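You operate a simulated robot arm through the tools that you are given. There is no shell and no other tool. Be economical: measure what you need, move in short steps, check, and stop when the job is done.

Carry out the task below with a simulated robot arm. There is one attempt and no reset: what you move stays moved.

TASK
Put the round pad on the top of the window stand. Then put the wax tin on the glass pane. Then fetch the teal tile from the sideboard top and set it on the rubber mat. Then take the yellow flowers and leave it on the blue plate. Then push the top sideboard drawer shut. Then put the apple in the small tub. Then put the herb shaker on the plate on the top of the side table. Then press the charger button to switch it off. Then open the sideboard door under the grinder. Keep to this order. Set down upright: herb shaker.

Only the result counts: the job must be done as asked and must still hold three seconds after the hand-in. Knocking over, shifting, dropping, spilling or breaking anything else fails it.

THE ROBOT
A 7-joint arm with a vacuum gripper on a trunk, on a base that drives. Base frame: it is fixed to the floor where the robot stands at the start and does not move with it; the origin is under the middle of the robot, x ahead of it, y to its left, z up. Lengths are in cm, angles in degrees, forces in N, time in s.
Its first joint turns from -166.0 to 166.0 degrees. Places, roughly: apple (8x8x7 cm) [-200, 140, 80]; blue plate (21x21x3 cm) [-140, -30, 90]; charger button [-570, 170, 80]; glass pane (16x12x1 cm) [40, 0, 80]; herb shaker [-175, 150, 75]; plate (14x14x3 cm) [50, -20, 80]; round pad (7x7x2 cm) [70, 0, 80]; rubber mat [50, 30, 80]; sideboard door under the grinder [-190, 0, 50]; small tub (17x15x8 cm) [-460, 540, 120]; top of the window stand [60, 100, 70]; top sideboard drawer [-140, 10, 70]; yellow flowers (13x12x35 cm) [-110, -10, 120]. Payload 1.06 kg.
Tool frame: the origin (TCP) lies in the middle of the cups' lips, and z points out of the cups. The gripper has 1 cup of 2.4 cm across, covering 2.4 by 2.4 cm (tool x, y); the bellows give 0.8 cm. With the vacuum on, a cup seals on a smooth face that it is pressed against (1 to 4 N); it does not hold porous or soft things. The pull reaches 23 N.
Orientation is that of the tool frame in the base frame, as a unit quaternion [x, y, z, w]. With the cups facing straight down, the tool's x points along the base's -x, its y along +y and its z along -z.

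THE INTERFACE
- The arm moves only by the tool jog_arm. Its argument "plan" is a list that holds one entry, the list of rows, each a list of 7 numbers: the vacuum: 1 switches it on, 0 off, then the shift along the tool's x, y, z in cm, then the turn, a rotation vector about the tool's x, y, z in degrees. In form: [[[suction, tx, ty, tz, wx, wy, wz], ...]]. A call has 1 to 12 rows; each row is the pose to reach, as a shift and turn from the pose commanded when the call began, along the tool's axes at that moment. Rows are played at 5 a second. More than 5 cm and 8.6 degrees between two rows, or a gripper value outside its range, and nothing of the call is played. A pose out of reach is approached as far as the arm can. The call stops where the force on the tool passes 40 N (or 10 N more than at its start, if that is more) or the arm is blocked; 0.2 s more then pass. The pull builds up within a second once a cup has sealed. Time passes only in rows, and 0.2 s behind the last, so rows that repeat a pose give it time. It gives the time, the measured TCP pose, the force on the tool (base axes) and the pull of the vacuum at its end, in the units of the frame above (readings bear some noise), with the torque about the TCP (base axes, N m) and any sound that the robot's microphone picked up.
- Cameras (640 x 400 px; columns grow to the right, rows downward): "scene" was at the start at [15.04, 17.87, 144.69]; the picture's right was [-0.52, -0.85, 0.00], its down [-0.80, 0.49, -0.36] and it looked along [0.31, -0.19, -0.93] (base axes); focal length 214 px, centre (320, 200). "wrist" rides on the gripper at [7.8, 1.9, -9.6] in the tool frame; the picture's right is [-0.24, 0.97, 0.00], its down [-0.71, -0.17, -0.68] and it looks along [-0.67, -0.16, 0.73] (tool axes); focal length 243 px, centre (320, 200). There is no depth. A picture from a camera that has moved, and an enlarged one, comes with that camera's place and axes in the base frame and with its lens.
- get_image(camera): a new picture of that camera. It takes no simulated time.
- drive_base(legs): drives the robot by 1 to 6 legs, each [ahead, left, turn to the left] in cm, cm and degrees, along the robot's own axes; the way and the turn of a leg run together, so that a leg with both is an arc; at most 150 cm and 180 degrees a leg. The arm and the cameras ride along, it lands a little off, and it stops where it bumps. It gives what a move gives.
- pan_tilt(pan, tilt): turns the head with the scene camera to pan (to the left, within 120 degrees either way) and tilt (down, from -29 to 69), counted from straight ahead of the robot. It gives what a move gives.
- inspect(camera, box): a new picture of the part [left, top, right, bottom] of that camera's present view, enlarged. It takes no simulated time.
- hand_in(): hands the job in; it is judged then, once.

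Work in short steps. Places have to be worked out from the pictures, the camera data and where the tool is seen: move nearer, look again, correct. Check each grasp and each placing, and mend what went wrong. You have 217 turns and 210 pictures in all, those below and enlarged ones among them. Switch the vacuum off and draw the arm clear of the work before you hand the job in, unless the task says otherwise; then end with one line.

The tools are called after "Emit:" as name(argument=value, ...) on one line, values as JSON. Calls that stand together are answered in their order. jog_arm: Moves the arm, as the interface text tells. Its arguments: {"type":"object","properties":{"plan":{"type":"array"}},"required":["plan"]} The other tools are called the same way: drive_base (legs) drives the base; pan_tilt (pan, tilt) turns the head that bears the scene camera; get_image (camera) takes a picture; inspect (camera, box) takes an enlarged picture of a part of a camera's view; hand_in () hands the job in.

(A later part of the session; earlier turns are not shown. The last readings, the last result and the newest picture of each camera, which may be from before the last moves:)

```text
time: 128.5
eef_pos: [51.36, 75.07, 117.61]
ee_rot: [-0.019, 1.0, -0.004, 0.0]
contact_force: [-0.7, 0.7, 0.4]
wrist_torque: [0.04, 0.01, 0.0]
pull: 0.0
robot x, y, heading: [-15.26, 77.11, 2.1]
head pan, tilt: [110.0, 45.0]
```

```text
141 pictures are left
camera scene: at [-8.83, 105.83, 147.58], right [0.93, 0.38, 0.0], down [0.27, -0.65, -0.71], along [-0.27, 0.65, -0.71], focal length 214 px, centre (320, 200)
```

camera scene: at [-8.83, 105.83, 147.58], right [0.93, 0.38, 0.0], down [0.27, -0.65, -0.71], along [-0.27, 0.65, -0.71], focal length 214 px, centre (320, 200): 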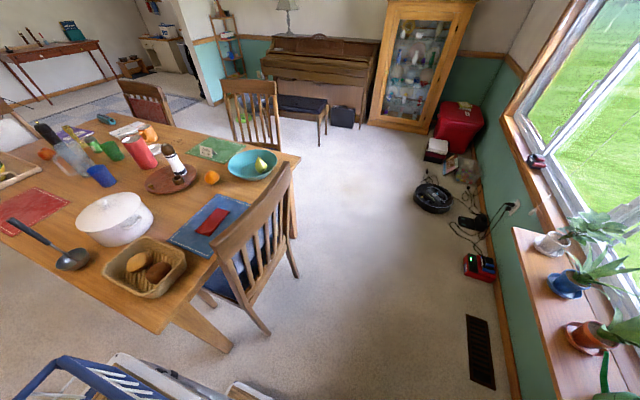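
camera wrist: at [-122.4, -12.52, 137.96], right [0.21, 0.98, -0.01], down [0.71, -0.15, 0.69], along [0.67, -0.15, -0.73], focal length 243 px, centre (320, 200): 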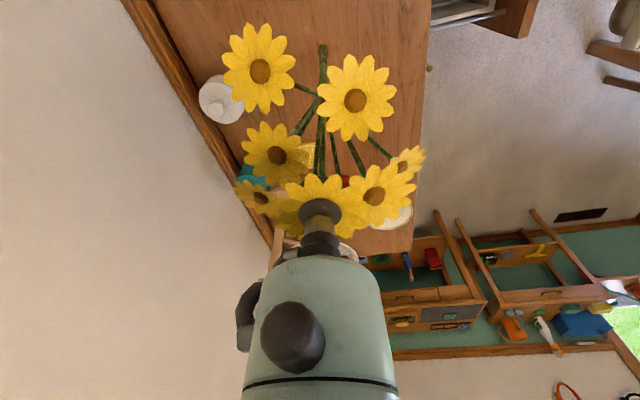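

All obstacles are >50 cm from the robot centre here; turn right 182° in two legs to face -x.

Emit:
drive_base(legs=[[0, 0, -91], [0, 0, -91]])

Emit:
pan_tilt(pan=20, tilt=40)

Emit:
get_image(camera="scene")

```text
time: 136.7
eef_pos: [-81.52, 82.65, 117.79]
ee_rot: [1.0, -0.005, 0.0, -0.004]
contact_force: [0.5, 0.3, -0.1]
wrist_torque: [-0.03, -0.01, 0.03]
pull: 0.1
robot x, y, heading: [-15.09, 76.65, 179.4]
head pan, tilt: [110.0, 45.0]
```

```text
time: 138.3
eef_pos: [-81.5, 82.74, 117.69]
ee_rot: [1.0, -0.006, -0.001, -0.004]
contact_force: [0.2, 0.1, 0.7]
wrist_torque: [-0.01, 0.0, 0.04]
pull: 0.0
robot x, y, heading: [-15.02, 77.11, 179.4]
head pan, tilt: [20.0, 40.0]
```

```text
140 pictures are left
camera scene: at [-33.19, 53.22, 148.3], right [-0.33, 0.94, 0.0], down [0.61, 0.21, -0.77], along [-0.72, -0.25, -0.64], focal length 214 px, centre (320, 200)
```

scene: 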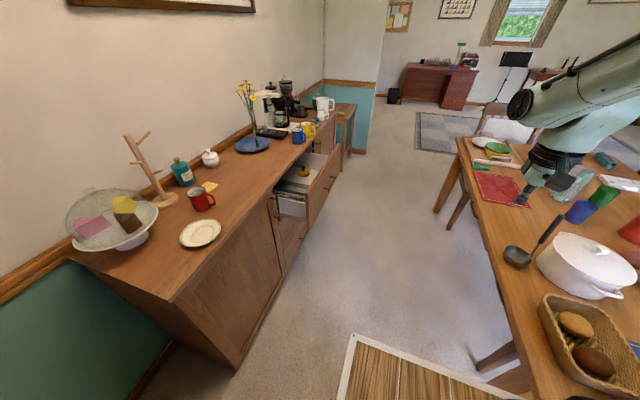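

Now zoom on the drawer from here.

Emit:
inspect(camera="scene", box=[220, 100, 380, 280])

```text
2.22 times, centred on (300, 190) of scene
camera zoom: at [-33.19, 53.22, 148.3], right [-0.33, 0.94, 0.0], down [0.61, 0.21, -0.77], along [-0.72, -0.25, -0.64], focal length 477 px, centre (364, 222)
```

zoom: 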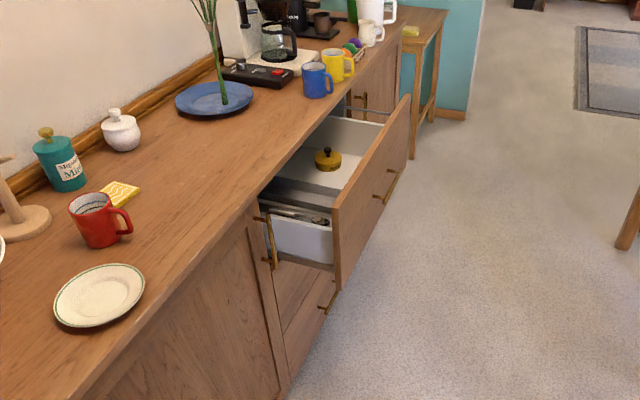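

Drawer front: x −111…−173, y≈19.5, z 55–81, handle at z≈66. I'll drive to about [-61,50] facing −x, then push with a horizontal tool.

Emit:
drive_base(legs=[[0, 27, 0], [46, 0, 0]])

Emit:
get_image(camera="scene")

```text
time: 142.6
eef_pos: [-128.03, 55.82, 117.74]
ee_rot: [1.0, -0.003, 0.0, -0.003]
contact_force: [0.4, 1.1, 0.4]
wrist_torque: [0.03, 0.0, 0.0]
pull: 0.0
robot x, y, heading: [-61.65, 50.99, 179.4]
head pan, tilt: [20.0, 40.0]
```

```text
138 pictures are left
camera scene: at [-79.61, 26.76, 148.3], right [-0.34, 0.94, 0.0], down [0.61, 0.22, -0.77], along [-0.72, -0.26, -0.64], focal length 214 px, centre (320, 200)
```

scene: 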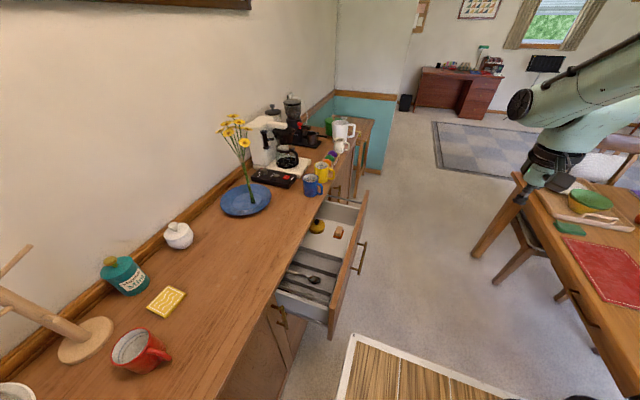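

Rotate the tool to point toward −y (horizontal).

Emit:
jog_arm(plan=[[[0, 0, 0, 0, -8.2, 0, 0], [0, 0, 0, 0, -16.4, 0, 0], [0, 0, 0, 0, -24.6, 0, 0], [0, 0, 0, 0, -32.8, 0, 0], [0, 0, 0, 0, -41, 0, 0], [0, 0, 0, 0, -49.2, 0, 0], [0, 0, 0, 0, -57.4, 0, 0], [0, 0, 0, 0, -65.6, 0, 0], [0, 0, 0, 0, -73.8, 0, 0], [0, 0, 0, 0, -82, 0, 0], [0, 0, 0, 0, -90, 0, 0], [0, 0, 0, 0, -90, 0, 0]]])

Emit:
get_image(camera="wrist")

```text
time: 145.2
eef_pos: [-127.97, 55.92, 117.66]
ee_rot: [0.709, -0.002, -0.003, 0.705]
contact_force: [0.2, 0.1, 0.6]
wrist_torque: [0.0, -0.01, 0.03]
pull: 0.1
robot x, y, heading: [-61.95, 50.76, 179.8]
head pan, tilt: [20.0, 40.0]
```

```text
137 pictures are left
camera wrist: at [-120.2, 65.46, 119.56], right [-0.23, 0.0, 0.97], down [-0.7, 0.69, -0.17], along [-0.67, -0.72, -0.16], focal length 243 px, centre (320, 200)
```

wrist: 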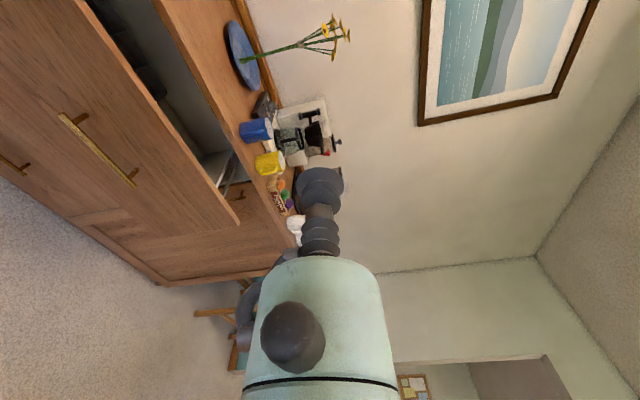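

Works. Now tool y is up, z is −y. Move to [-140, 38, 75.5] in front of the drawer.

Emit:
jog_arm(plan=[[[0, -1.2, -4.2, 1.8, 0, 0, 0], [0, -2.4, -8.4, 3.6, 0, 0, 0], [0, -3.6, -12.6, 5.4, 0, 0, 0], [0, -4.8, -16.8, 7.2, 0, 0, 0], [0, -6, -21, 9, 0, 0, 0], [0, -7.2, -25.2, 10.8, 0, 0, 0], [0, -8.4, -29.4, 12.6, 0, 0, 0], [0, -9.6, -33.6, 14.4, 0, 0, 0], [0, -10.8, -37.8, 16.2, 0, 0, 0], [0, -12, -42, 18, 0, 0, 0], [0, -12, -42, 18, 0, 0, 0]]])

Emit:
get_image(camera="wrist")

Emit:
get_image(camera="scene")

```text
time: 147.6
eef_pos: [-140.13, 38.32, 75.56]
ee_rot: [0.71, -0.003, -0.003, 0.705]
contact_force: [-0.5, 1.2, 0.6]
wrist_torque: [-0.02, -0.01, -0.02]
pull: 0.1
robot x, y, heading: [-61.43, 50.68, 179.7]
head pan, tilt: [20.0, 40.0]
```

```text
136 pictures are left
camera wrist: at [-132.27, 47.85, 77.43], right [-0.23, -0.01, 0.97], down [-0.7, 0.69, -0.17], along [-0.67, -0.72, -0.17], focal length 243 px, centre (320, 200)
```

wrist: 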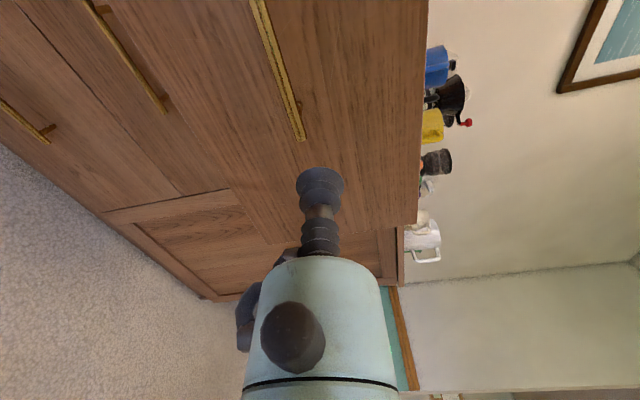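

```text
135 pictures are left
camera scene: at [-79.61, 26.76, 148.3], right [-0.34, 0.94, 0.0], down [0.61, 0.22, -0.77], along [-0.72, -0.26, -0.64], focal length 214 px, centre (320, 200)
```

scene: 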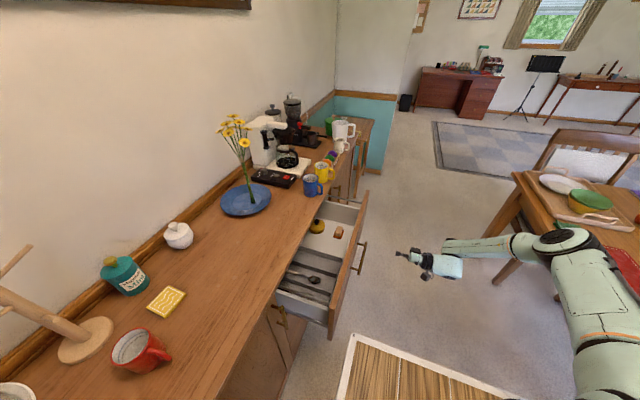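

Clear of the handle (which is lower). Approach and push in.

Emit:
jog_arm(plan=[[[0, 0, 0, 4, 0, 0, 0], [0, 0, 0, 8, 0, 0, 0], [0, 0, 0, 12, 0, 0, 0], [0, 0, 0, 15, 0, 0, 0], [0, 0, 0, 17, 0, 0, 0], [0, 0, 0, 18, 0, 0, 0], [0, 0, 0, 19, 0, 0, 0], [0, 0, 0, 20, 0, 0, 0]]])

Emit:
get_image(camera="scene")

```text
time: 149.4
eef_pos: [-140.22, 18.38, 75.55]
ee_rot: [0.71, -0.003, -0.003, 0.705]
contact_force: [0.6, 0.4, 0.3]
wrist_torque: [0.03, -0.01, 0.03]
pull: 0.1
robot x, y, heading: [-61.66, 50.38, 179.4]
head pan, tilt: [20.0, 40.0]
```

```text
134 pictures are left
camera scene: at [-79.61, 26.76, 148.3], right [-0.34, 0.94, 0.0], down [0.61, 0.22, -0.77], along [-0.72, -0.26, -0.64], focal length 214 px, centre (320, 200)
```

scene: 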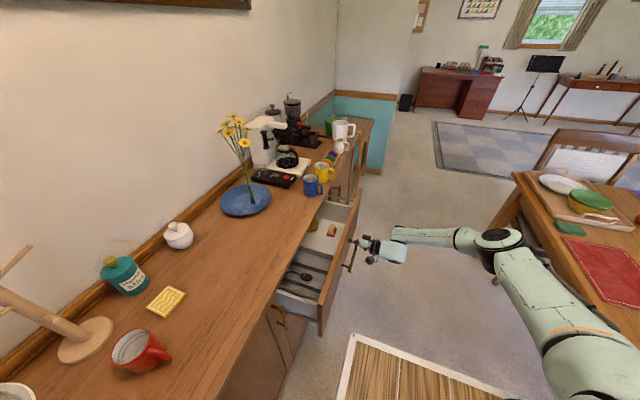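

The drawer is moving freely. Continue pushing.

Emit:
jog_arm(plan=[[[0, 0, 0, 1.5, 0, 0, 0], [0, 0, 0, 3, 0, 0, 0], [0, 0, 0, 4.5, 0, 0, 0], [0, 0, 0, 6, 0, 0, 0], [0, 0, 0, 7.5, 0, 0, 0], [0, 0, 0, 9, 0, 0, 0], [0, 0, 0, 10.5, 0, 0, 0], [0, 0, 0, 12, 0, 0, 0], [0, 0, 0, 12.7, 0, 0, 0], [0, 0, 0, 13.4, 0, 0, 0], [0, 0, 0, 14, 0, 0, 0]]])

Emit:
get_image(camera="scene")

```text
time: 151.8
eef_pos: [-140.37, 4.31, 75.32]
ee_rot: [0.71, -0.002, -0.002, 0.704]
contact_force: [0.0, 0.2, -0.1]
wrist_torque: [0.01, 0.02, -0.01]
pull: 0.0
robot x, y, heading: [-61.78, 50.81, 179.6]
head pan, tilt: [20.0, 40.0]
```

```text
133 pictures are left
camera scene: at [-79.61, 26.76, 148.3], right [-0.34, 0.94, 0.0], down [0.61, 0.22, -0.77], along [-0.72, -0.26, -0.64], focal length 214 px, centre (320, 200)
```

scene: 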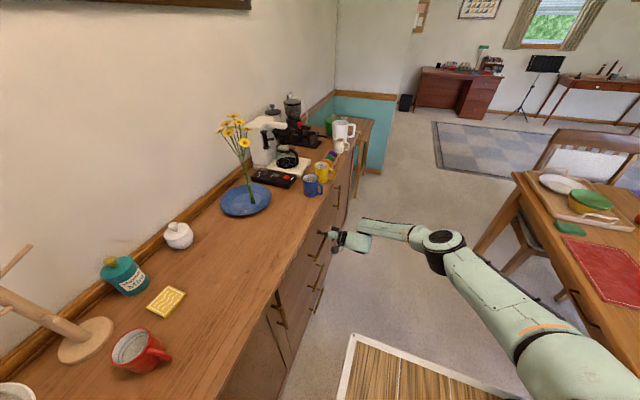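

Near shut. Push until it meets the stop.

Emit:
jog_arm(plan=[[[0, 0, 0, 0.6, 0, 0, 0], [0, 0, 0, 1.2, 0, 0, 0], [0, 0, 0, 1.8, 0, 0, 0], [0, 0, 0, 2.4, 0, 0, 0], [0, 0, 0, 3, 0, 0, 0], [0, 0, 0, 3.6, 0, 0, 0]]])

Emit:
inspect(camera="scene", box=[240, 160, 400, 300])

```text
time: 153.0
eef_pos: [-140.61, 1.81, 75.25]
ee_rot: [0.709, -0.004, -0.005, 0.705]
contact_force: [1.5, 11.9, 3.0]
wrist_torque: [0.08, -0.09, 0.01]
pull: 0.0
robot x, y, heading: [-61.82, 50.95, 179.6]
head pan, tilt: [20.0, 40.0]
stopped in row 6: the force on the tool passed its limit (the readings are from after the stop); the commanded pose is now the measured one
```

```text
2.86 times, centred on (320, 230) of scene
camera zoom: at [-79.6, 26.87, 148.31], right [-0.34, 0.94, 0.0], down [0.61, 0.22, -0.77], along [-0.72, -0.26, -0.64], focal length 613 px, centre (320, 114)
```

zoom: 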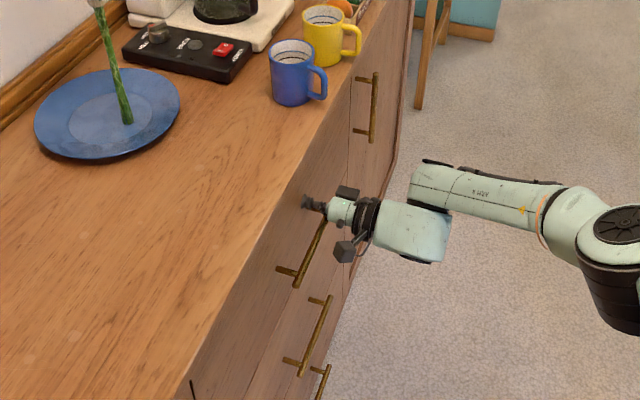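

Drawer is shut against its stop. Retract, rise, and turn the tool down again.

Emit:
jog_arm(plan=[[[0, 0, 0, -4, 0, 0, 0], [0, 0, 0, -8.5, 0, 0, 0], [0, 0, 0, -13, 0, 0, 0], [0, 0, 0, -17.5, 0, 0, 0], [0, 0, 0, -22, 0, 0, 0], [0, 0, 3, -25.5, 0, 0, 0], [0, 0, 7, -28, 0, 0, 0], [0, 0, 11.5, -30, 0, 0, 0], [0, 0, 16, -32, 0, 0, 0], [0, 0, 20.5, -34, 0, 0, 0], [0, 0, 25, -36, 0, 0, 0], [0, 0, 29.5, -38, 0, 0, 0]]])

Emit:
jog_arm(plan=[[[0, 0, 4, -1, 8.2, 0, 0], [0, 0, 8, -2, 16.4, 0, 0], [0, 0, 12, -3, 24.6, 0, 0], [0, 0, 16, -4, 32.8, 0, 0], [0, 0, 18, -5, 41, 0, 0], [0, 0, 18, -6, 49.2, 0, 0], [0, 0, 18, -7, 57.4, 0, 0], [0, 0, 18, -8, 65.6, 0, 0], [0, 0, 18, -9, 73.8, 0, 0], [0, 0, 18, -9, 82, 0, 0], [0, 0, 18, -9, 89.6, 0, 0]]])

Emit:
pan_tilt(pan=-45, tilt=35)

Emit:
get_image(camera="scene")

```text
time: 155.6
eef_pos: [-140.48, 39.41, 105.26]
ee_rot: [0.71, -0.003, -0.003, 0.705]
contact_force: [-1.3, -0.1, 1.1]
wrist_torque: [-0.03, 0.01, 0.02]
pull: 0.1
robot x, y, heading: [-61.86, 50.9, 179.6]
head pan, tilt: [20.0, 40.0]
```

```text
time: 158.0
eef_pos: [-140.22, 48.32, 123.11]
ee_rot: [1.0, -0.004, -0.001, -0.001]
contact_force: [-0.9, 0.6, -1.0]
wrist_torque: [-0.01, 0.05, -0.02]
pull: 0.1
robot x, y, heading: [-62.1, 50.82, 179.8]
head pan, tilt: [20.0, 40.0]
```

```text
time: 159.4
eef_pos: [-140.19, 48.38, 123.08]
ee_rot: [1.0, -0.005, -0.001, 0.0]
contact_force: [-0.1, 0.8, 0.5]
wrist_torque: [-0.01, 0.01, 0.0]
pull: 0.1
robot x, y, heading: [-61.65, 50.65, 179.8]
head pan, tilt: [-45.0, 35.0]
```

```text
131 pictures are left
camera scene: at [-77.79, 35.92, 149.06], right [0.71, 0.7, 0.0], down [0.4, -0.41, -0.82], along [-0.58, 0.58, -0.57], focal length 214 px, centre (320, 200)
```

scene: 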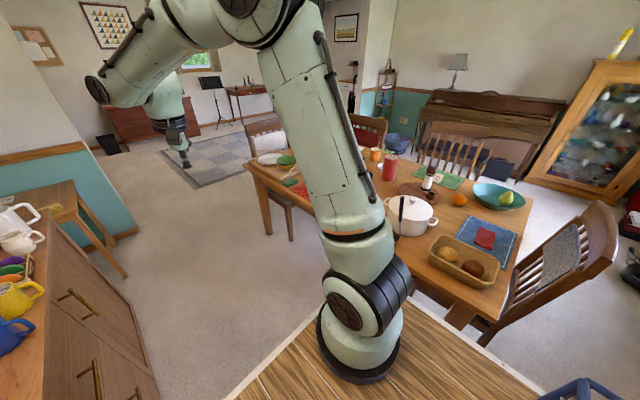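

Drive along the aisle to about [-150,65] near the apple.

Emit:
drive_base(legs=[[88, -14, 0]])

Emit:
pan_tilt(pan=-90, tilt=40)

Emit:
get_image(camera="scene")

```text
time: 164.0
eef_pos: [-226.74, 61.28, 122.94]
ee_rot: [1.0, 0.003, 0.0, 0.0]
contact_force: [-0.2, 0.3, -0.4]
wrist_torque: [0.0, 0.01, 0.02]
pull: 0.0
robot x, y, heading: [-148.05, 64.93, -179.7]
head pan, tilt: [-45.0, 35.0]
```

```text
time: 165.1
eef_pos: [-226.56, 61.29, 123.06]
ee_rot: [1.0, 0.003, -0.001, 0.0]
contact_force: [0.1, 0.3, 0.0]
wrist_torque: [-0.01, 0.03, 0.01]
pull: 0.2
robot x, y, heading: [-148.23, 64.66, -179.6]
head pan, tilt: [-90.0, 40.0]
```

```text
130 pictures are left
camera scene: at [-157.95, 52.06, 148.3], right [1.0, 0.01, 0.0], down [0.0, -0.64, -0.77], along [-0.01, 0.77, -0.64], focal length 214 px, centre (320, 200)
```

scene: 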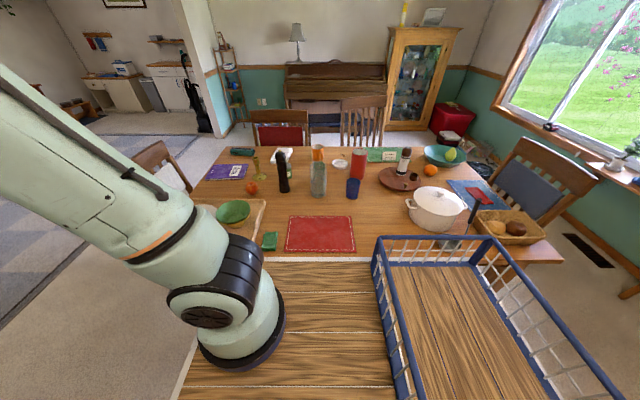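

Emit:
inspect(camera="scene", box=[180, 120, 380, 260])

```text
2.86 times, centred on (280, 190) of scene
camera zoom: at [-157.95, 52.06, 148.3], right [1.0, 0.01, 0.0], down [0.0, -0.64, -0.77], along [-0.01, 0.77, -0.64], focal length 613 px, centre (434, 229)
```

zoom: 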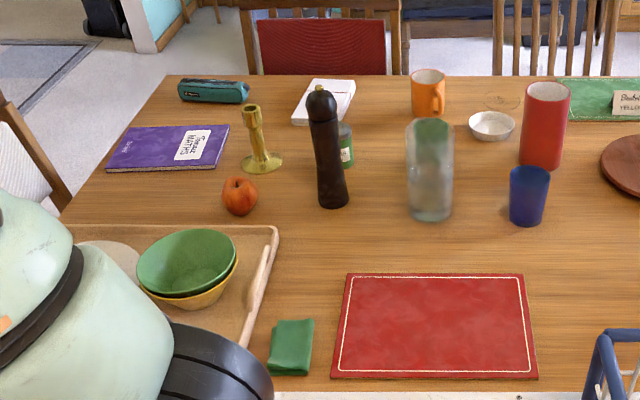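

Apple at about [-195.7,144.8]; the herb shaker is the small green-labelled jar behind the pepper mill (~[-178,161]). Swing the arm over the apple.

Emit:
jog_arm(plan=[[[0, 0.4, -4.5, 0, 0, 0, 0], [0, 0.8, -9, 0, 0, 0, 0], [0, 1.2, -13.5, 0, 0, 0, 0], [0, 1.6, -18, 0, 0, 0, 0], [0, 2.5, -22.5, 0, 0, 0, 0], [0, 3.5, -27, 0, 0, 0, 0], [0, 4.5, -31.5, 0, 0, 0, 0], [0, 6, -36, 0, 0, 0, 0], [0, 8, -40.5, 0, 0, 0, 0], [0, 10.5, -44.5, 0, 0, 0, 0], [0, 13.5, -48.3, 0, 0, 0, 0], [0, 17, -51.8, 0, 0, 0, 0]]])

Emit:
jog_arm(plan=[[[0, 2.4, -4, 1, 0, 0, 0], [0, 4.8, -8, 2, 0, 0, 0], [0, 7.2, -12, 3, 0, 0, 0], [0, 9.6, -16, 4, 0, 0, 0], [0, 12, -20, 5, 0, 0, 0], [0, 13.8, -24, 7, 0, 0, 0], [0, 14, -28, 9, 0, 0, 0], [0, 14, -31.5, 12, 0, 0, 0], [0, 14, -31.5, 16.5, 0, 0, 0], [0, 14, -31.5, 21, 0, 0, 0], [0, 14, -31.5, 21, 0, 0, 0]]])

Emit:
get_image(camera="wrist")

Emit:
inspect(camera="scene", box=[180, 100, 380, 240])

```text
time: 167.7
eef_pos: [-210.3, 113.02, 123.14]
ee_rot: [1.0, 0.002, 0.0, 0.0]
contact_force: [-0.6, 0.0, -0.5]
wrist_torque: [0.01, 0.01, 0.0]
pull: 0.1
robot x, y, heading: [-147.93, 64.68, -179.7]
head pan, tilt: [-90.0, 40.0]
```

```text
time: 170.1
eef_pos: [-196.42, 144.97, 102.04]
ee_rot: [1.0, 0.003, 0.001, -0.001]
contact_force: [-0.4, 0.1, -0.6]
wrist_torque: [-0.01, -0.02, 0.0]
pull: 0.0
robot x, y, heading: [-148.35, 65.3, -179.6]
head pan, tilt: [-90.0, 40.0]
```

```text
128 pictures are left
camera wrist: at [-188.52, 143.24, 111.5], right [-0.23, -0.97, 0.0], down [-0.71, 0.17, 0.69], along [-0.67, 0.16, -0.73], focal length 243 px, centre (320, 200)
```

wrist: 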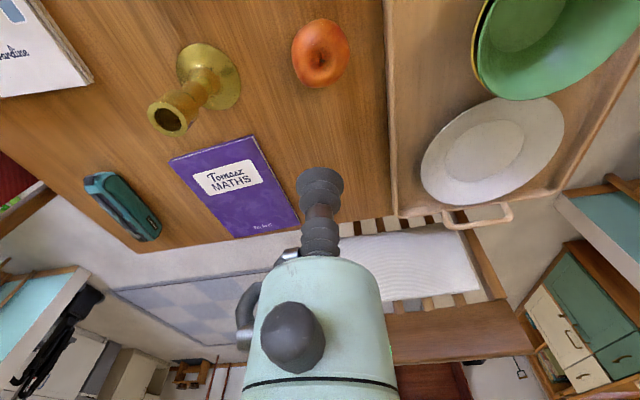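

```text
2.86 times, centred on (280, 170) of scene
camera zoom: at [-157.93, 52.07, 148.3], right [1.0, 0.01, 0.0], down [0.0, -0.64, -0.77], along [-0.01, 0.77, -0.64], focal length 613 px, centre (434, 286)
```

zoom: 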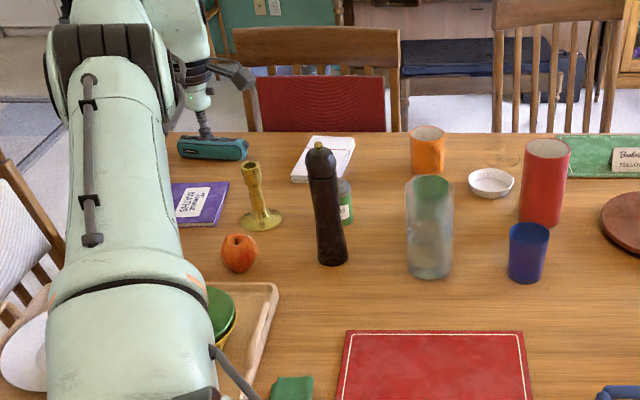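

Apple is right under the tool. Descend to z≈85.

Emit:
jog_arm(plan=[[[1, 0.6, 0.2, 4.5, 0, 0, 0], [1, 0.6, 0.2, 9, 0, 0, 0], [1, 0.6, 0.2, 13.5, 0, 0, 0], [1, 0.6, 0.2, 17, 0, 0, 0], [1, 0.6, 0.2, 17, 0, 0, 0]]])

Emit:
get_image(camera="wrist")

Emit:
inspect(camera="scene", box=[230, 150, 290, 210])

```text
time: 171.3
eef_pos: [-195.71, 144.73, 85.21]
ee_rot: [1.0, 0.003, 0.0, 0.0]
contact_force: [0.5, -0.2, -0.3]
wrist_torque: [0.01, -0.02, 0.03]
pull: 0.1
robot x, y, heading: [-148.13, 64.83, -179.8]
head pan, tilt: [-90.0, 40.0]
```

```text
126 pictures are left
camera wrist: at [-187.87, 142.99, 94.57], right [-0.23, -0.97, 0.0], down [-0.71, 0.17, 0.69], along [-0.67, 0.16, -0.73], focal length 243 px, centre (320, 200)
```

wrist: 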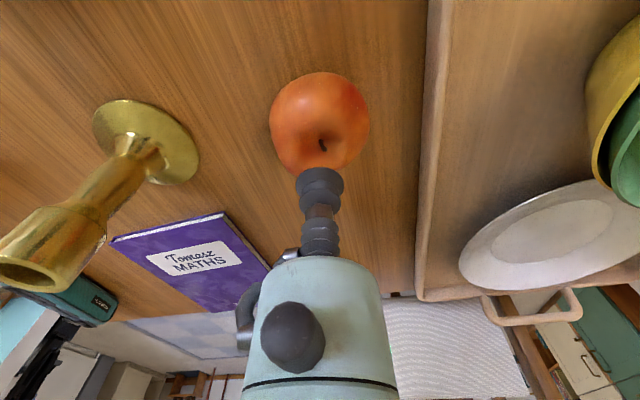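

```text
6.67 times, centred on (260, 180) of scene
camera zoom: at [-157.94, 52.07, 148.3], right [1.0, 0.01, 0.0], down [0.0, -0.64, -0.77], along [-0.01, 0.77, -0.64], focal length 1430 px, centre (720, 333)
```

zoom: 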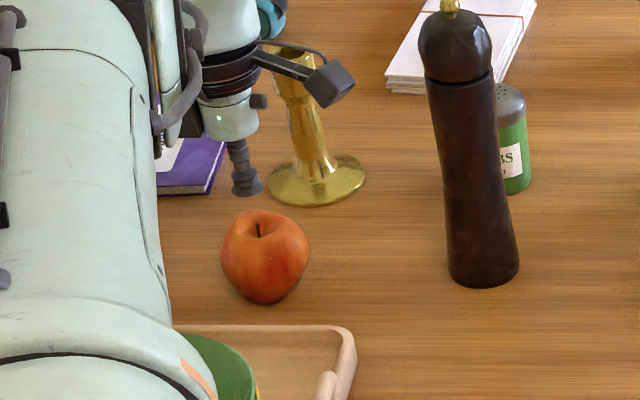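

Directly above the stem dimple. Try a gentle top press.

Emit:
jog_arm(plan=[[[1, 0, 0, 1.5, 0, 0, 0], [1, 0, 0, 2.5, 0, 0, 0], [1, 0, 0, 3, 0, 0, 0], [1, 0, 0, 3, 0, 0, 0]]])

```text
time: 172.3
eef_pos: [-195.65, 144.65, 82.08]
ee_rot: [1.0, 0.002, -0.001, 0.0]
contact_force: [0.1, -0.6, 0.6]
wrist_torque: [0.02, 0.01, 0.03]
pull: 0.0
robot x, y, heading: [-148.03, 64.86, -179.5]
head pan, tilt: [-90.0, 40.0]
```

Emit:
jog_arm(plan=[[[1, 0, 0, 0.3, 0, 0, 0], [1, 0, 0, 0.6, 0, 0, 0], [1, 0, 0, 0.6, 0, 0, 0]]])

```text
time: 173.1
eef_pos: [-195.47, 144.58, 81.44]
ee_rot: [1.0, 0.002, 0.0, -0.001]
contact_force: [1.2, -1.2, 4.5]
wrist_torque: [-0.03, -0.01, 0.01]
pull: 22.9
robot x, y, heading: [-148.33, 64.76, -179.5]
head pan, tilt: [-90.0, 40.0]
```

Sealed on the apple. Lift and swing the arm back ahead of the robot.

Emit:
jog_arm(plan=[[[1, 0, 0, -2, 0, 0, 0], [1, 0, 0, -6, 0, 0, 0], [1, 0, 0, -10.8, 0, 0, 0], [1, 0, 0, -15.6, 0, 0, 0], [1, 0, 0, -20.4, 0, 0, 0], [1, 0, 0, -25.2, 0, 0, 0], [1, 0, 0, -30, 0, 0, 0], [1, 0, 0, -34.8, 0, 0, 0], [1, 0, 0, -39.6, 0, 0, 0], [1, -2.5, 4, -41, 0, 0, 0], [1, -5, 8, -41, 0, 0, 0], [1, -7.5, 12, -41, 0, 0, 0]]])

Emit:
jog_arm(plan=[[[1, -2.4, 4.2, 0, 0, 0, 0], [1, -4.8, 8.4, 0, 0, 0, 0], [1, -7.2, 12.6, 0, 0, 0, 0], [1, -9.6, 16.8, 0, 0, 0, 0], [1, -12, 21, 0, 0, 0, 0], [1, -14, 25.4, 0, 0, 0, 0], [1, -16, 29.8, 0, 0, 0, 0], [1, -18, 34.2, 0, 0, 0, 0], [1, -20, 38.7, 0, 0, 0, 0], [1, -21.5, 43.2, 0, 0, 0, 0], [1, -23, 47.8, 0, 0, 0, 0], [1, -24, 52.4, 0, 0, 0, 0]]])

Emit:
pan_tilt(pan=-40, tilt=25)

Emit:
get_image(camera="scene")

Emit:
get_image(camera="wrist")

```text
time: 175.7
eef_pos: [-198.13, 140.84, 121.99]
ee_rot: [1.0, 0.002, 0.0, 0.001]
contact_force: [-0.2, -0.3, -2.2]
wrist_torque: [0.02, -0.02, 0.03]
pull: 22.7
out of reach, approached as far as the arm can: row 9, 10, 11, 12
robot x, y, heading: [-148.06, 64.9, -179.8]
head pan, tilt: [-90.0, 40.0]
```

```text
time: 178.3
eef_pos: [-221.22, 89.14, 121.46]
ee_rot: [1.0, -0.002, -0.001, 0.0]
contact_force: [1.4, 2.5, -2.2]
wrist_torque: [-0.13, 0.0, 0.04]
pull: 23.1
out of reach, approached as far as the arm can: row 1, 2, 3, 4, 5, 6, 7, 8, 9
robot x, y, heading: [-148.33, 64.44, -179.7]
head pan, tilt: [-90.0, 40.0]
```

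```text
time: 179.5
eef_pos: [-221.54, 88.84, 121.48]
ee_rot: [1.0, 0.002, -0.002, 0.0]
contact_force: [-0.3, -0.2, -2.5]
wrist_torque: [0.01, -0.02, 0.02]
pull: 23.0
robot x, y, heading: [-148.34, 64.97, -179.5]
head pan, tilt: [-40.0, 25.0]
```

```text
124 pictures are left
camera scene: at [-164.98, 49.44, 150.63], right [0.64, 0.77, 0.0], down [0.33, -0.27, -0.91], along [-0.7, 0.58, -0.42], focal length 214 px, centre (320, 200)
```

scene: 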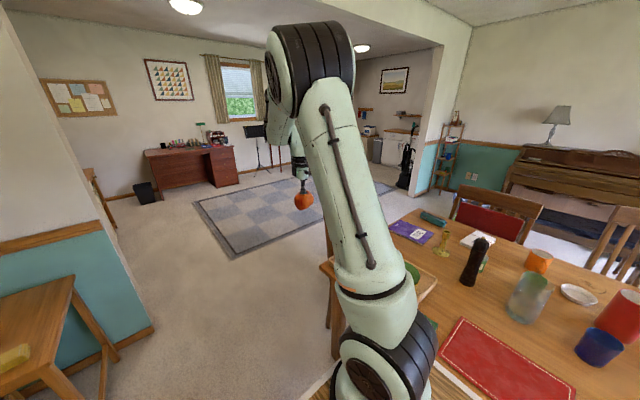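

```text
123 pictures are left
camera wrist: at [-213.65, 86.85, 130.92], right [-0.23, -0.97, 0.0], down [-0.71, 0.17, 0.69], along [-0.67, 0.16, -0.73], focal length 243 px, centre (320, 200)
```

wrist: 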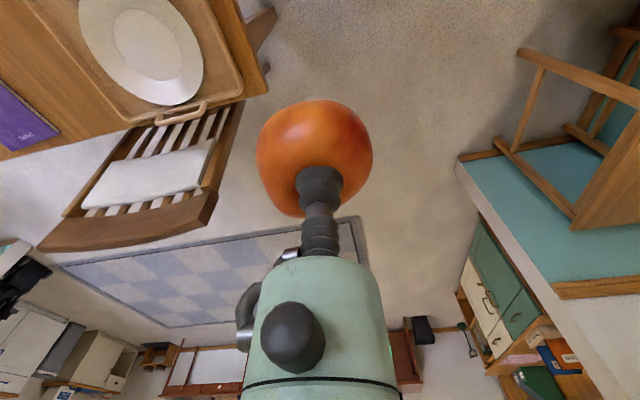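

Apple held. Drive forward along y≈65–76 to x≈-348, clear of chair and wall end.

Emit:
drive_base(legs=[[150, -3, 0], [50, -8, 0]])

Emit:
pan_tilt(pan=-90, tilt=20)

Emit:
get_image(camera="scene")

```text
refused: leg 1 is longer than a leg can be; nothing moved
```

```text
time: 180.7
eef_pos: [-221.38, 88.69, 121.49]
ee_rot: [1.0, 0.001, -0.001, -0.001]
contact_force: [0.6, 0.1, -0.7]
wrist_torque: [-0.01, 0.0, -0.02]
pull: 23.1
robot x, y, heading: [-148.14, 64.97, -179.3]
head pan, tilt: [-90.0, 20.0]
```

```text
122 pictures are left
camera scene: at [-157.96, 52.88, 151.44], right [1.0, 0.01, 0.0], down [0.0, -0.34, -0.94], along [-0.01, 0.94, -0.34], focal length 214 px, centre (320, 200)
```

scene: 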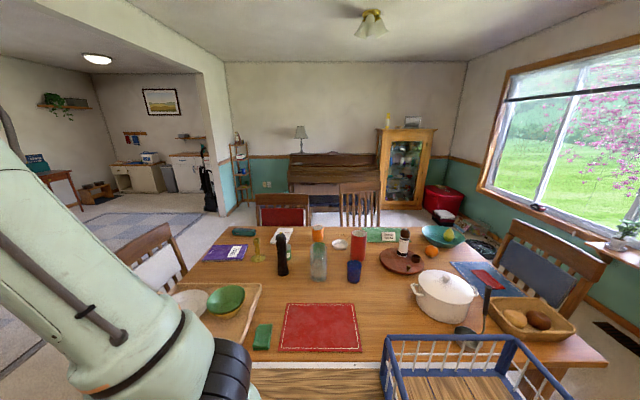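

The small tub seems to be on the wall shelf in the far alcove. Drive on with shorter legs.

Emit:
drive_base(legs=[[145, -3, 0], [55, -8, 0], [0, 0, -90]])

Emit:
pan_tilt(pan=20, tilt=15)

Emit:
get_image(camera="scene")

```text
time: 194.5
eef_pos: [-323.68, 148.31, 121.3]
ee_rot: [0.707, -0.707, 0.0, -0.001]
contact_force: [-0.3, -0.9, -1.2]
wrist_torque: [-0.02, 0.03, 0.0]
pull: 23.0
robot x, y, heading: [-347.65, 74.98, 89.9]
head pan, tilt: [-90.0, 20.0]
```

```text
time: 196.4
eef_pos: [-323.6, 148.27, 121.38]
ee_rot: [-0.706, 0.708, 0.0, -0.001]
contact_force: [-0.2, -0.1, -1.9]
wrist_torque: [-0.03, -0.01, -0.02]
pull: 23.0
robot x, y, heading: [-347.93, 75.56, 90.0]
head pan, tilt: [20.0, 15.0]
```

```text
121 pictures are left
camera scene: at [-371.73, 93.85, 152.26], right [0.94, 0.34, 0.0], down [0.09, -0.24, -0.97], along [-0.33, 0.91, -0.26], focal length 214 px, centre (320, 200)
```

scene: 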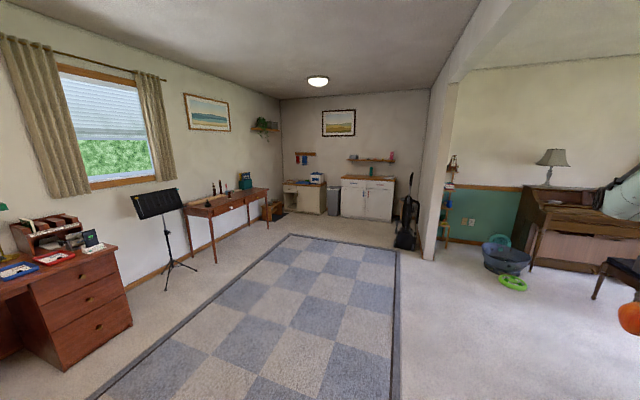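

Emit:
inspect(camera="scene", box=[270, 130, 440, 260])

```text
3.08 times, centred on (355, 195) of scene
camera zoom: at [-371.73, 93.85, 152.26], right [0.94, 0.34, 0.0], down [0.09, -0.24, -0.97], along [-0.33, 0.91, -0.26], focal length 660 px, centre (212, 215)
```

zoom: 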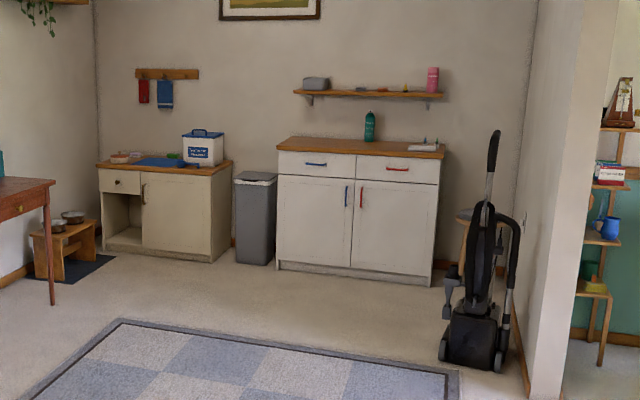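

Tub = grey basin on the wall shelf at ≈[-460,540,122] above the cabinet (front y≈511). Drive towards it.

Emit:
drive_base(legs=[[125, 37, 0], [125, 37, 0], [100, 36, 0]])

Emit:
pan_tilt(pan=0, tilt=20)

Emit:
get_image(camera="scene")

```text
time: 214.2
eef_pos: [-427.28, 500.65, 121.39]
ee_rot: [-0.697, 0.717, 0.001, 0.0]
contact_force: [-0.6, -0.9, -1.7]
wrist_torque: [-0.05, 0.02, -0.01]
pull: 23.0
robot x, y, heading: [-453.44, 428.2, 88.4]
head pan, tilt: [20.0, 15.0]
```

```text
time: 215.1
eef_pos: [-427.3, 500.67, 121.37]
ee_rot: [-0.697, 0.717, 0.0, 0.001]
contact_force: [0.2, 0.6, -2.0]
wrist_torque: [-0.01, 0.0, -0.01]
pull: 22.5
robot x, y, heading: [-453.22, 428.25, 88.2]
head pan, tilt: [0.0, 20.0]
```

```text
119 pictures are left
camera scene: at [-473.58, 448.03, 151.45], right [1.0, -0.03, 0.0], down [-0.01, -0.34, -0.94], along [0.02, 0.94, -0.34], focal length 214 px, centre (320, 200)
```

scene: 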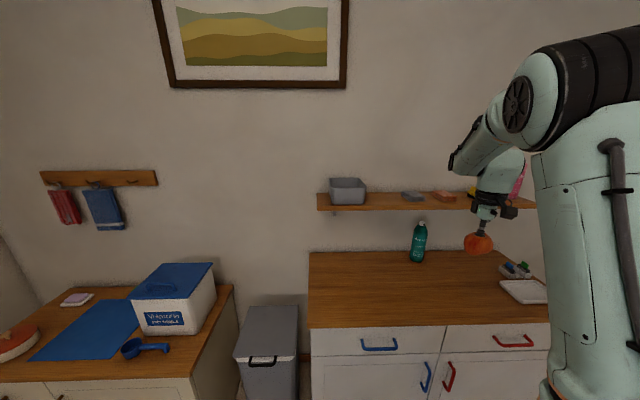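

Tub rim centre ≈[-460,538.5], rim z≈127. Raise the apple to z≈142 and shift left before moving closer.

Emit:
jog_arm(plan=[[[1, 0, 0, -4.5, 0, 0, 0], [1, 0, 0, -9, 0, 0, 0], [1, 0, 0, -13.5, 0, 0, 0], [1, 0, 0, -18, 0, 0, 0], [1, 0, 0, -21, 0, 0, 0], [1, 0.2, 4.5, -21, 0, 0, 0], [1, 0.4, 9, -21, 0, 0, 0], [1, 0.6, 13.5, -21, 0, 0, 0], [1, 0.8, 18, -21, 0, 0, 0], [1, 1, 22.5, -21, 0, 0, 0], [1, 1, 27, -21, 0, 0, 0], [1, 1, 27, -21, 0, 0, 0]]])

Emit:
get_image(camera="scene")

```text
time: 217.7
eef_pos: [-454.4, 500.48, 142.38]
ee_rot: [-0.696, 0.718, 0.0, -0.001]
contact_force: [-0.1, 0.1, -2.3]
wrist_torque: [0.01, -0.01, 0.04]
pull: 22.6
robot x, y, heading: [-453.27, 428.22, 88.3]
head pan, tilt: [0.0, 20.0]
```

```text
118 pictures are left
camera scene: at [-473.57, 448.03, 151.44], right [1.0, -0.03, 0.0], down [-0.01, -0.34, -0.94], along [0.03, 0.94, -0.34], focal length 214 px, centre (320, 200)
```

scene: 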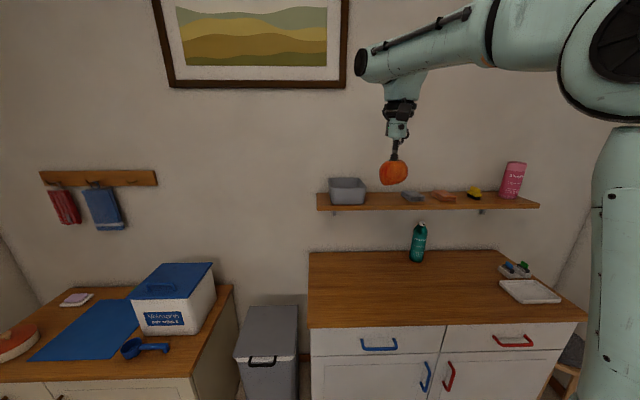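

Drive ahead 25 cm.

Emit:
drive_base(legs=[[25, 0, 0]])

Emit:
pan_tilt(pan=0, tilt=30)

Emit:
get_image(camera="scene")

Emit:
get_image(camera="wrist")

```text
time: 219.5
eef_pos: [-453.81, 525.01, 142.32]
ee_rot: [-0.698, 0.716, 0.0, -0.001]
contact_force: [-0.8, -0.1, -1.8]
wrist_torque: [-0.03, 0.01, 0.0]
pull: 22.4
robot x, y, heading: [-452.66, 453.19, 88.6]
head pan, tilt: [0.0, 20.0]
```

```text
time: 220.2
eef_pos: [-453.84, 525.0, 142.47]
ee_rot: [-0.698, 0.717, 0.0, -0.001]
contact_force: [-0.5, -0.6, -2.2]
wrist_torque: [-0.04, 0.03, -0.02]
pull: 22.9
robot x, y, heading: [-453.12, 453.02, 88.5]
head pan, tilt: [0.0, 30.0]
```

```text
117 pictures are left
camera scene: at [-472.99, 472.29, 149.84], right [1.0, -0.02, 0.0], down [-0.01, -0.5, -0.87], along [0.02, 0.87, -0.5], focal length 214 px, centre (320, 200)
```

scene: 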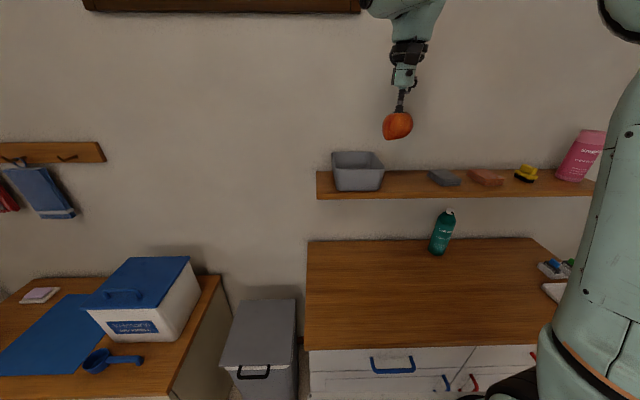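

```text
116 pictures are left
camera wrist: at [-455.97, 517.31, 151.93], right [-0.97, 0.26, 0.0], down [0.19, 0.7, 0.69], along [0.18, 0.66, -0.73], focal length 243 px, centre (320, 200)
```

wrist: 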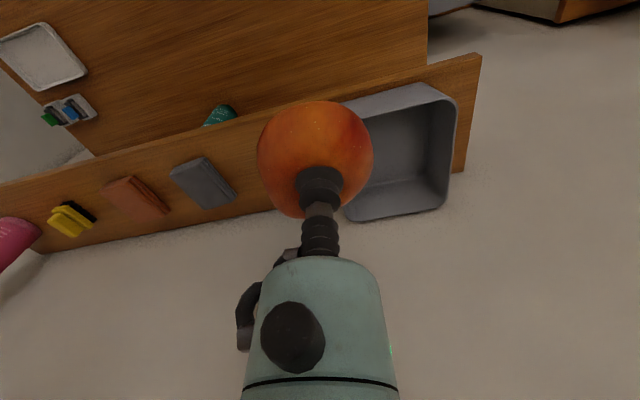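

Tub rim spans x −467…−453, y 529.5…545.5; centre [-460,537.5]. Move above it.

Emit:
jog_arm(plan=[[[1, -3, 1.6, 0, 0, 0, 0], [1, -6, 3.2, 0, 0, 0, 0], [1, -9, 4.8, 0, 0, 0, 0], [1, -12.3, 6.5, 0, 0, 0, 0], [1, -12.3, 6.5, 0, 0, 0, 0]]])

Emit:
get_image(camera="wrist")

Emit:
inspect(camera="scene", box=[290, 60, 450, 220])

```text
time: 221.4
eef_pos: [-460.09, 537.36, 142.28]
ee_rot: [-0.697, 0.717, 0.0, 0.0]
contact_force: [-1.0, -1.2, -1.6]
wrist_torque: [0.02, -0.03, -0.01]
pull: 22.8
robot x, y, heading: [-452.87, 452.81, 88.6]
head pan, tilt: [0.0, 30.0]
```

```text
115 pictures are left
camera wrist: at [-462.27, 529.76, 151.85], right [-0.97, 0.26, 0.0], down [0.19, 0.7, 0.69], along [0.18, 0.66, -0.73], focal length 243 px, centre (320, 200)
```

wrist: 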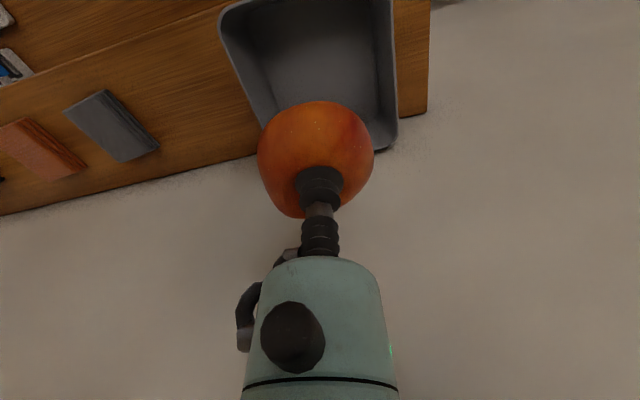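

```text
2.50 times, centred on (370, 140) of scene
camera zoom: at [-472.99, 472.27, 149.84], right [1.0, -0.02, 0.0], down [-0.01, -0.5, -0.87], along [0.02, 0.87, -0.5], focal length 536 px, centre (195, 350)
```

zoom: 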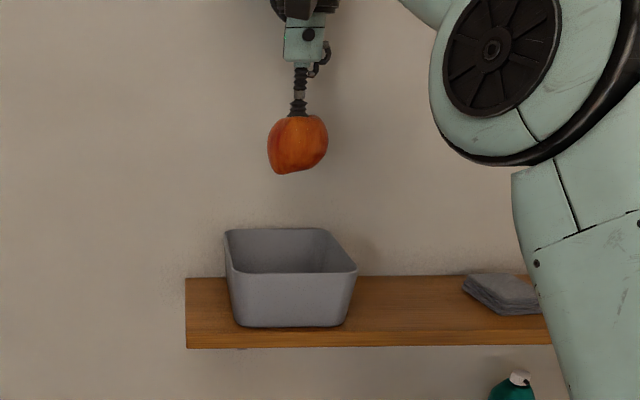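

Centered. Lower the apple into the tub.

Emit:
jog_arm(plan=[[[1, -0.6, 0.1, 3, 0, 0, 0], [1, -0.6, 0.1, 6, 0, 0, 0], [1, -0.6, 0.1, 9, 0, 0, 0], [1, -0.6, 0.1, 12, 0, 0, 0], [1, -0.6, 0.1, 13, 0, 0, 0], [1, -0.6, 0.1, 13, 0, 0, 0]]])

Emit:
get_image(camera="wrist")

Emit:
inspect(camera="scene", box=[290, 60, 450, 220])

```text
time: 222.8
eef_pos: [-460.04, 538.23, 129.44]
ee_rot: [-0.698, 0.716, 0.001, 0.0]
contact_force: [-0.1, 0.8, -1.7]
wrist_torque: [-0.05, 0.03, 0.02]
pull: 23.0
robot x, y, heading: [-452.49, 452.91, 88.7]
head pan, tilt: [0.0, 30.0]
```

```text
113 pictures are left
camera wrist: at [-462.16, 530.44, 138.86], right [-0.97, 0.26, 0.0], down [0.19, 0.7, 0.69], along [0.18, 0.66, -0.73], focal length 243 px, centre (320, 200)
```

wrist: 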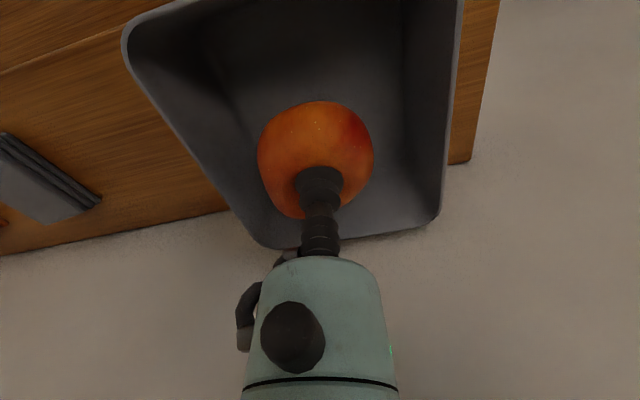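

```text
2.50 times, centred on (370, 140) of scene
camera zoom: at [-472.99, 472.29, 149.84], right [1.0, -0.02, 0.0], down [-0.01, -0.5, -0.87], along [0.02, 0.87, -0.5], focal length 536 px, centre (195, 350)
```

zoom: 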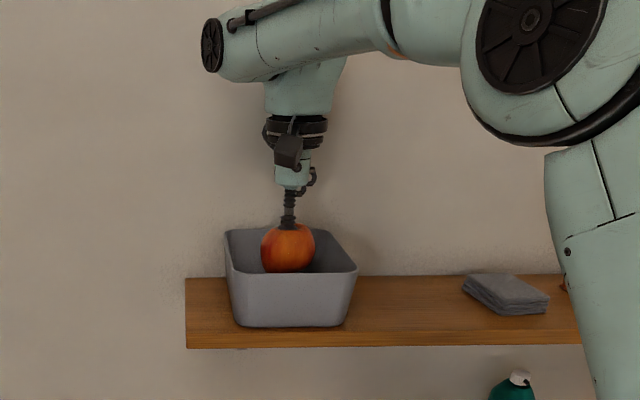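

Apple is inside. Lower gently to the floor of the tub.

Emit:
jog_arm(plan=[[[1, 0, 0, 0.7, 0, 0, 0], [1, 0, 0, 1.4, 0, 0, 0], [1, 0, 0, 2, 0, 0, 0], [1, 0, 0, 2, 0, 0, 0]]])

```text
time: 223.8
eef_pos: [-460.01, 538.07, 127.47]
ee_rot: [-0.698, 0.717, 0.0, 0.001]
contact_force: [0.6, 0.4, -2.3]
wrist_torque: [-0.01, 0.03, 0.02]
pull: 22.5
robot x, y, heading: [-452.81, 452.99, 88.7]
head pan, tilt: [0.0, 30.0]
```

Emit:
jog_arm(plan=[[[1, 0, 0, 0.5, 0, 0, 0], [1, 0, 0, 1, 0, 0, 0], [1, 0, 0, 1.4, 0, 0, 0], [1, 0, 0, 1.4, 0, 0, 0]]])

```text
time: 224.8
eef_pos: [-460.13, 538.12, 126.08]
ee_rot: [-0.698, 0.716, 0.001, 0.0]
contact_force: [0.2, -1.9, 7.7]
wrist_torque: [-0.01, -0.02, -0.01]
pull: 23.0
robot x, y, heading: [-452.75, 452.96, 88.7]
head pan, tilt: [0.0, 30.0]
```

Contact with the tub floor. Release and rise.

Emit:
jog_arm(plan=[[[0, 0, 0, -0.2, 0, 0, 0], [0, 0, 0, -0.2, 0, 0, 0], [0, 0, 0, -0.2, 0, 0, 0], [0, 0, 0, -0.2, 0, 0, 0], [0, 0, 0, -0.8, 0, 0, 0], [0, 0, 0, -2, 0, 0, 0], [0, 0, 0, -5, 0, 0, 0], [0, 0, 0, -9, 0, 0, 0], [0, 0, 0, -13, 0, 0, 0], [0, 4, 0, -16, 0, 0, 0], [0, 8.5, 0, -16, 0, 0, 0], [0, 13, 0, -16, 0, 0, 0]]])

Emit:
inspect(camera="scene", box=[290, 60, 450, 220])

Emit:
get_image(camera="wrist")

```text
time: 227.4
eef_pos: [-460.45, 525.21, 142.01]
ee_rot: [-0.698, 0.716, 0.0, 0.0]
contact_force: [0.1, 0.1, 0.2]
wrist_torque: [-0.02, 0.0, -0.01]
pull: 0.1
robot x, y, heading: [-452.72, 452.92, 88.7]
head pan, tilt: [0.0, 30.0]
```

```text
2.50 times, centred on (370, 140) of scene
camera zoom: at [-473.0, 472.37, 149.82], right [1.0, -0.02, 0.0], down [-0.01, -0.5, -0.87], along [0.02, 0.87, -0.5], focal length 536 px, centre (195, 350)
```

zoom: 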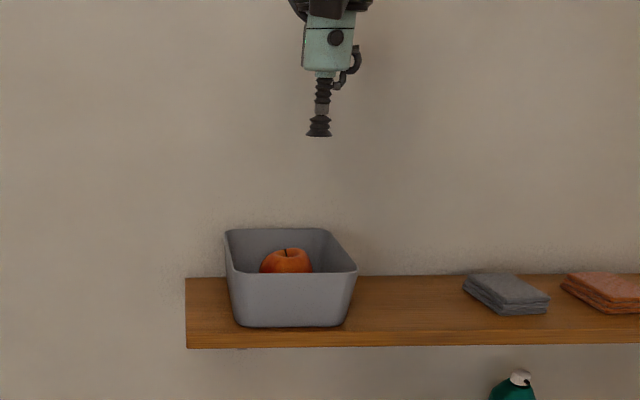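

```text
110 pictures are left
camera wrist: at [-462.63, 517.51, 151.51], right [-0.97, 0.26, 0.0], down [0.19, 0.7, 0.68], along [0.18, 0.66, -0.73], focal length 243 px, centre (320, 200)
```

wrist: 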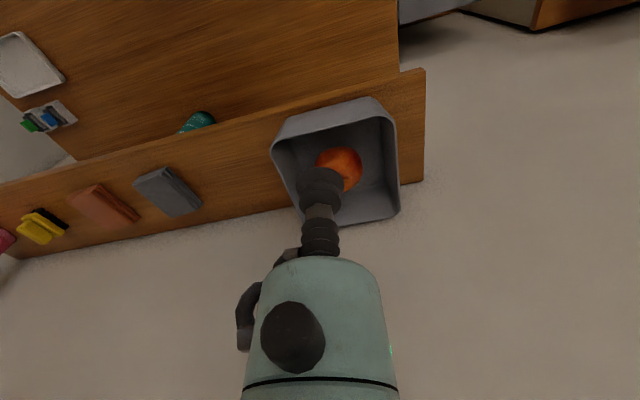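

Apple is in the tub. Now drive back the same way toward the dining table for the herb shaker, keeping heading 90.

Emit:
drive_base(legs=[[-20, 0, 1.3], [-120, -37, 0], [-120, -37, 0], [-120, -37, 0]])

Emit:
pan_tilt(pan=-60, tilt=40)

Emit:
get_image(camera="scene")

```text
time: 246.6
eef_pos: [-356.84, 146.54, 142.12]
ee_rot: [-0.698, 0.716, 0.001, 0.001]
contact_force: [0.6, -0.3, -0.4]
wrist_torque: [0.03, -0.03, 0.02]
pull: 0.0
robot x, y, heading: [-348.98, 74.72, 88.6]
head pan, tilt: [0.0, 30.0]
```

```text
time: 247.9
eef_pos: [-356.83, 146.57, 142.19]
ee_rot: [-0.699, 0.716, 0.0, 0.0]
contact_force: [0.5, 0.0, -0.4]
wrist_torque: [-0.02, -0.03, 0.0]
pull: 0.0
robot x, y, heading: [-348.92, 74.17, 88.7]
head pan, tilt: [-60.0, 40.0]
```

```text
109 pictures are left
camera scene: at [-362.07, 88.73, 148.3], right [0.48, -0.88, 0.0], down [-0.56, -0.31, -0.77], along [0.67, 0.37, -0.64], focal length 214 px, centre (320, 200)
```

scene: 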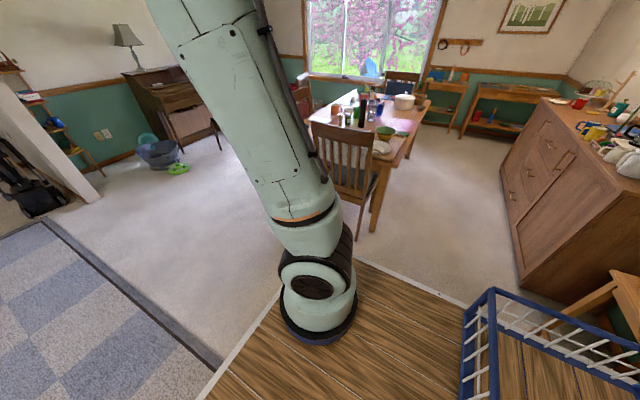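

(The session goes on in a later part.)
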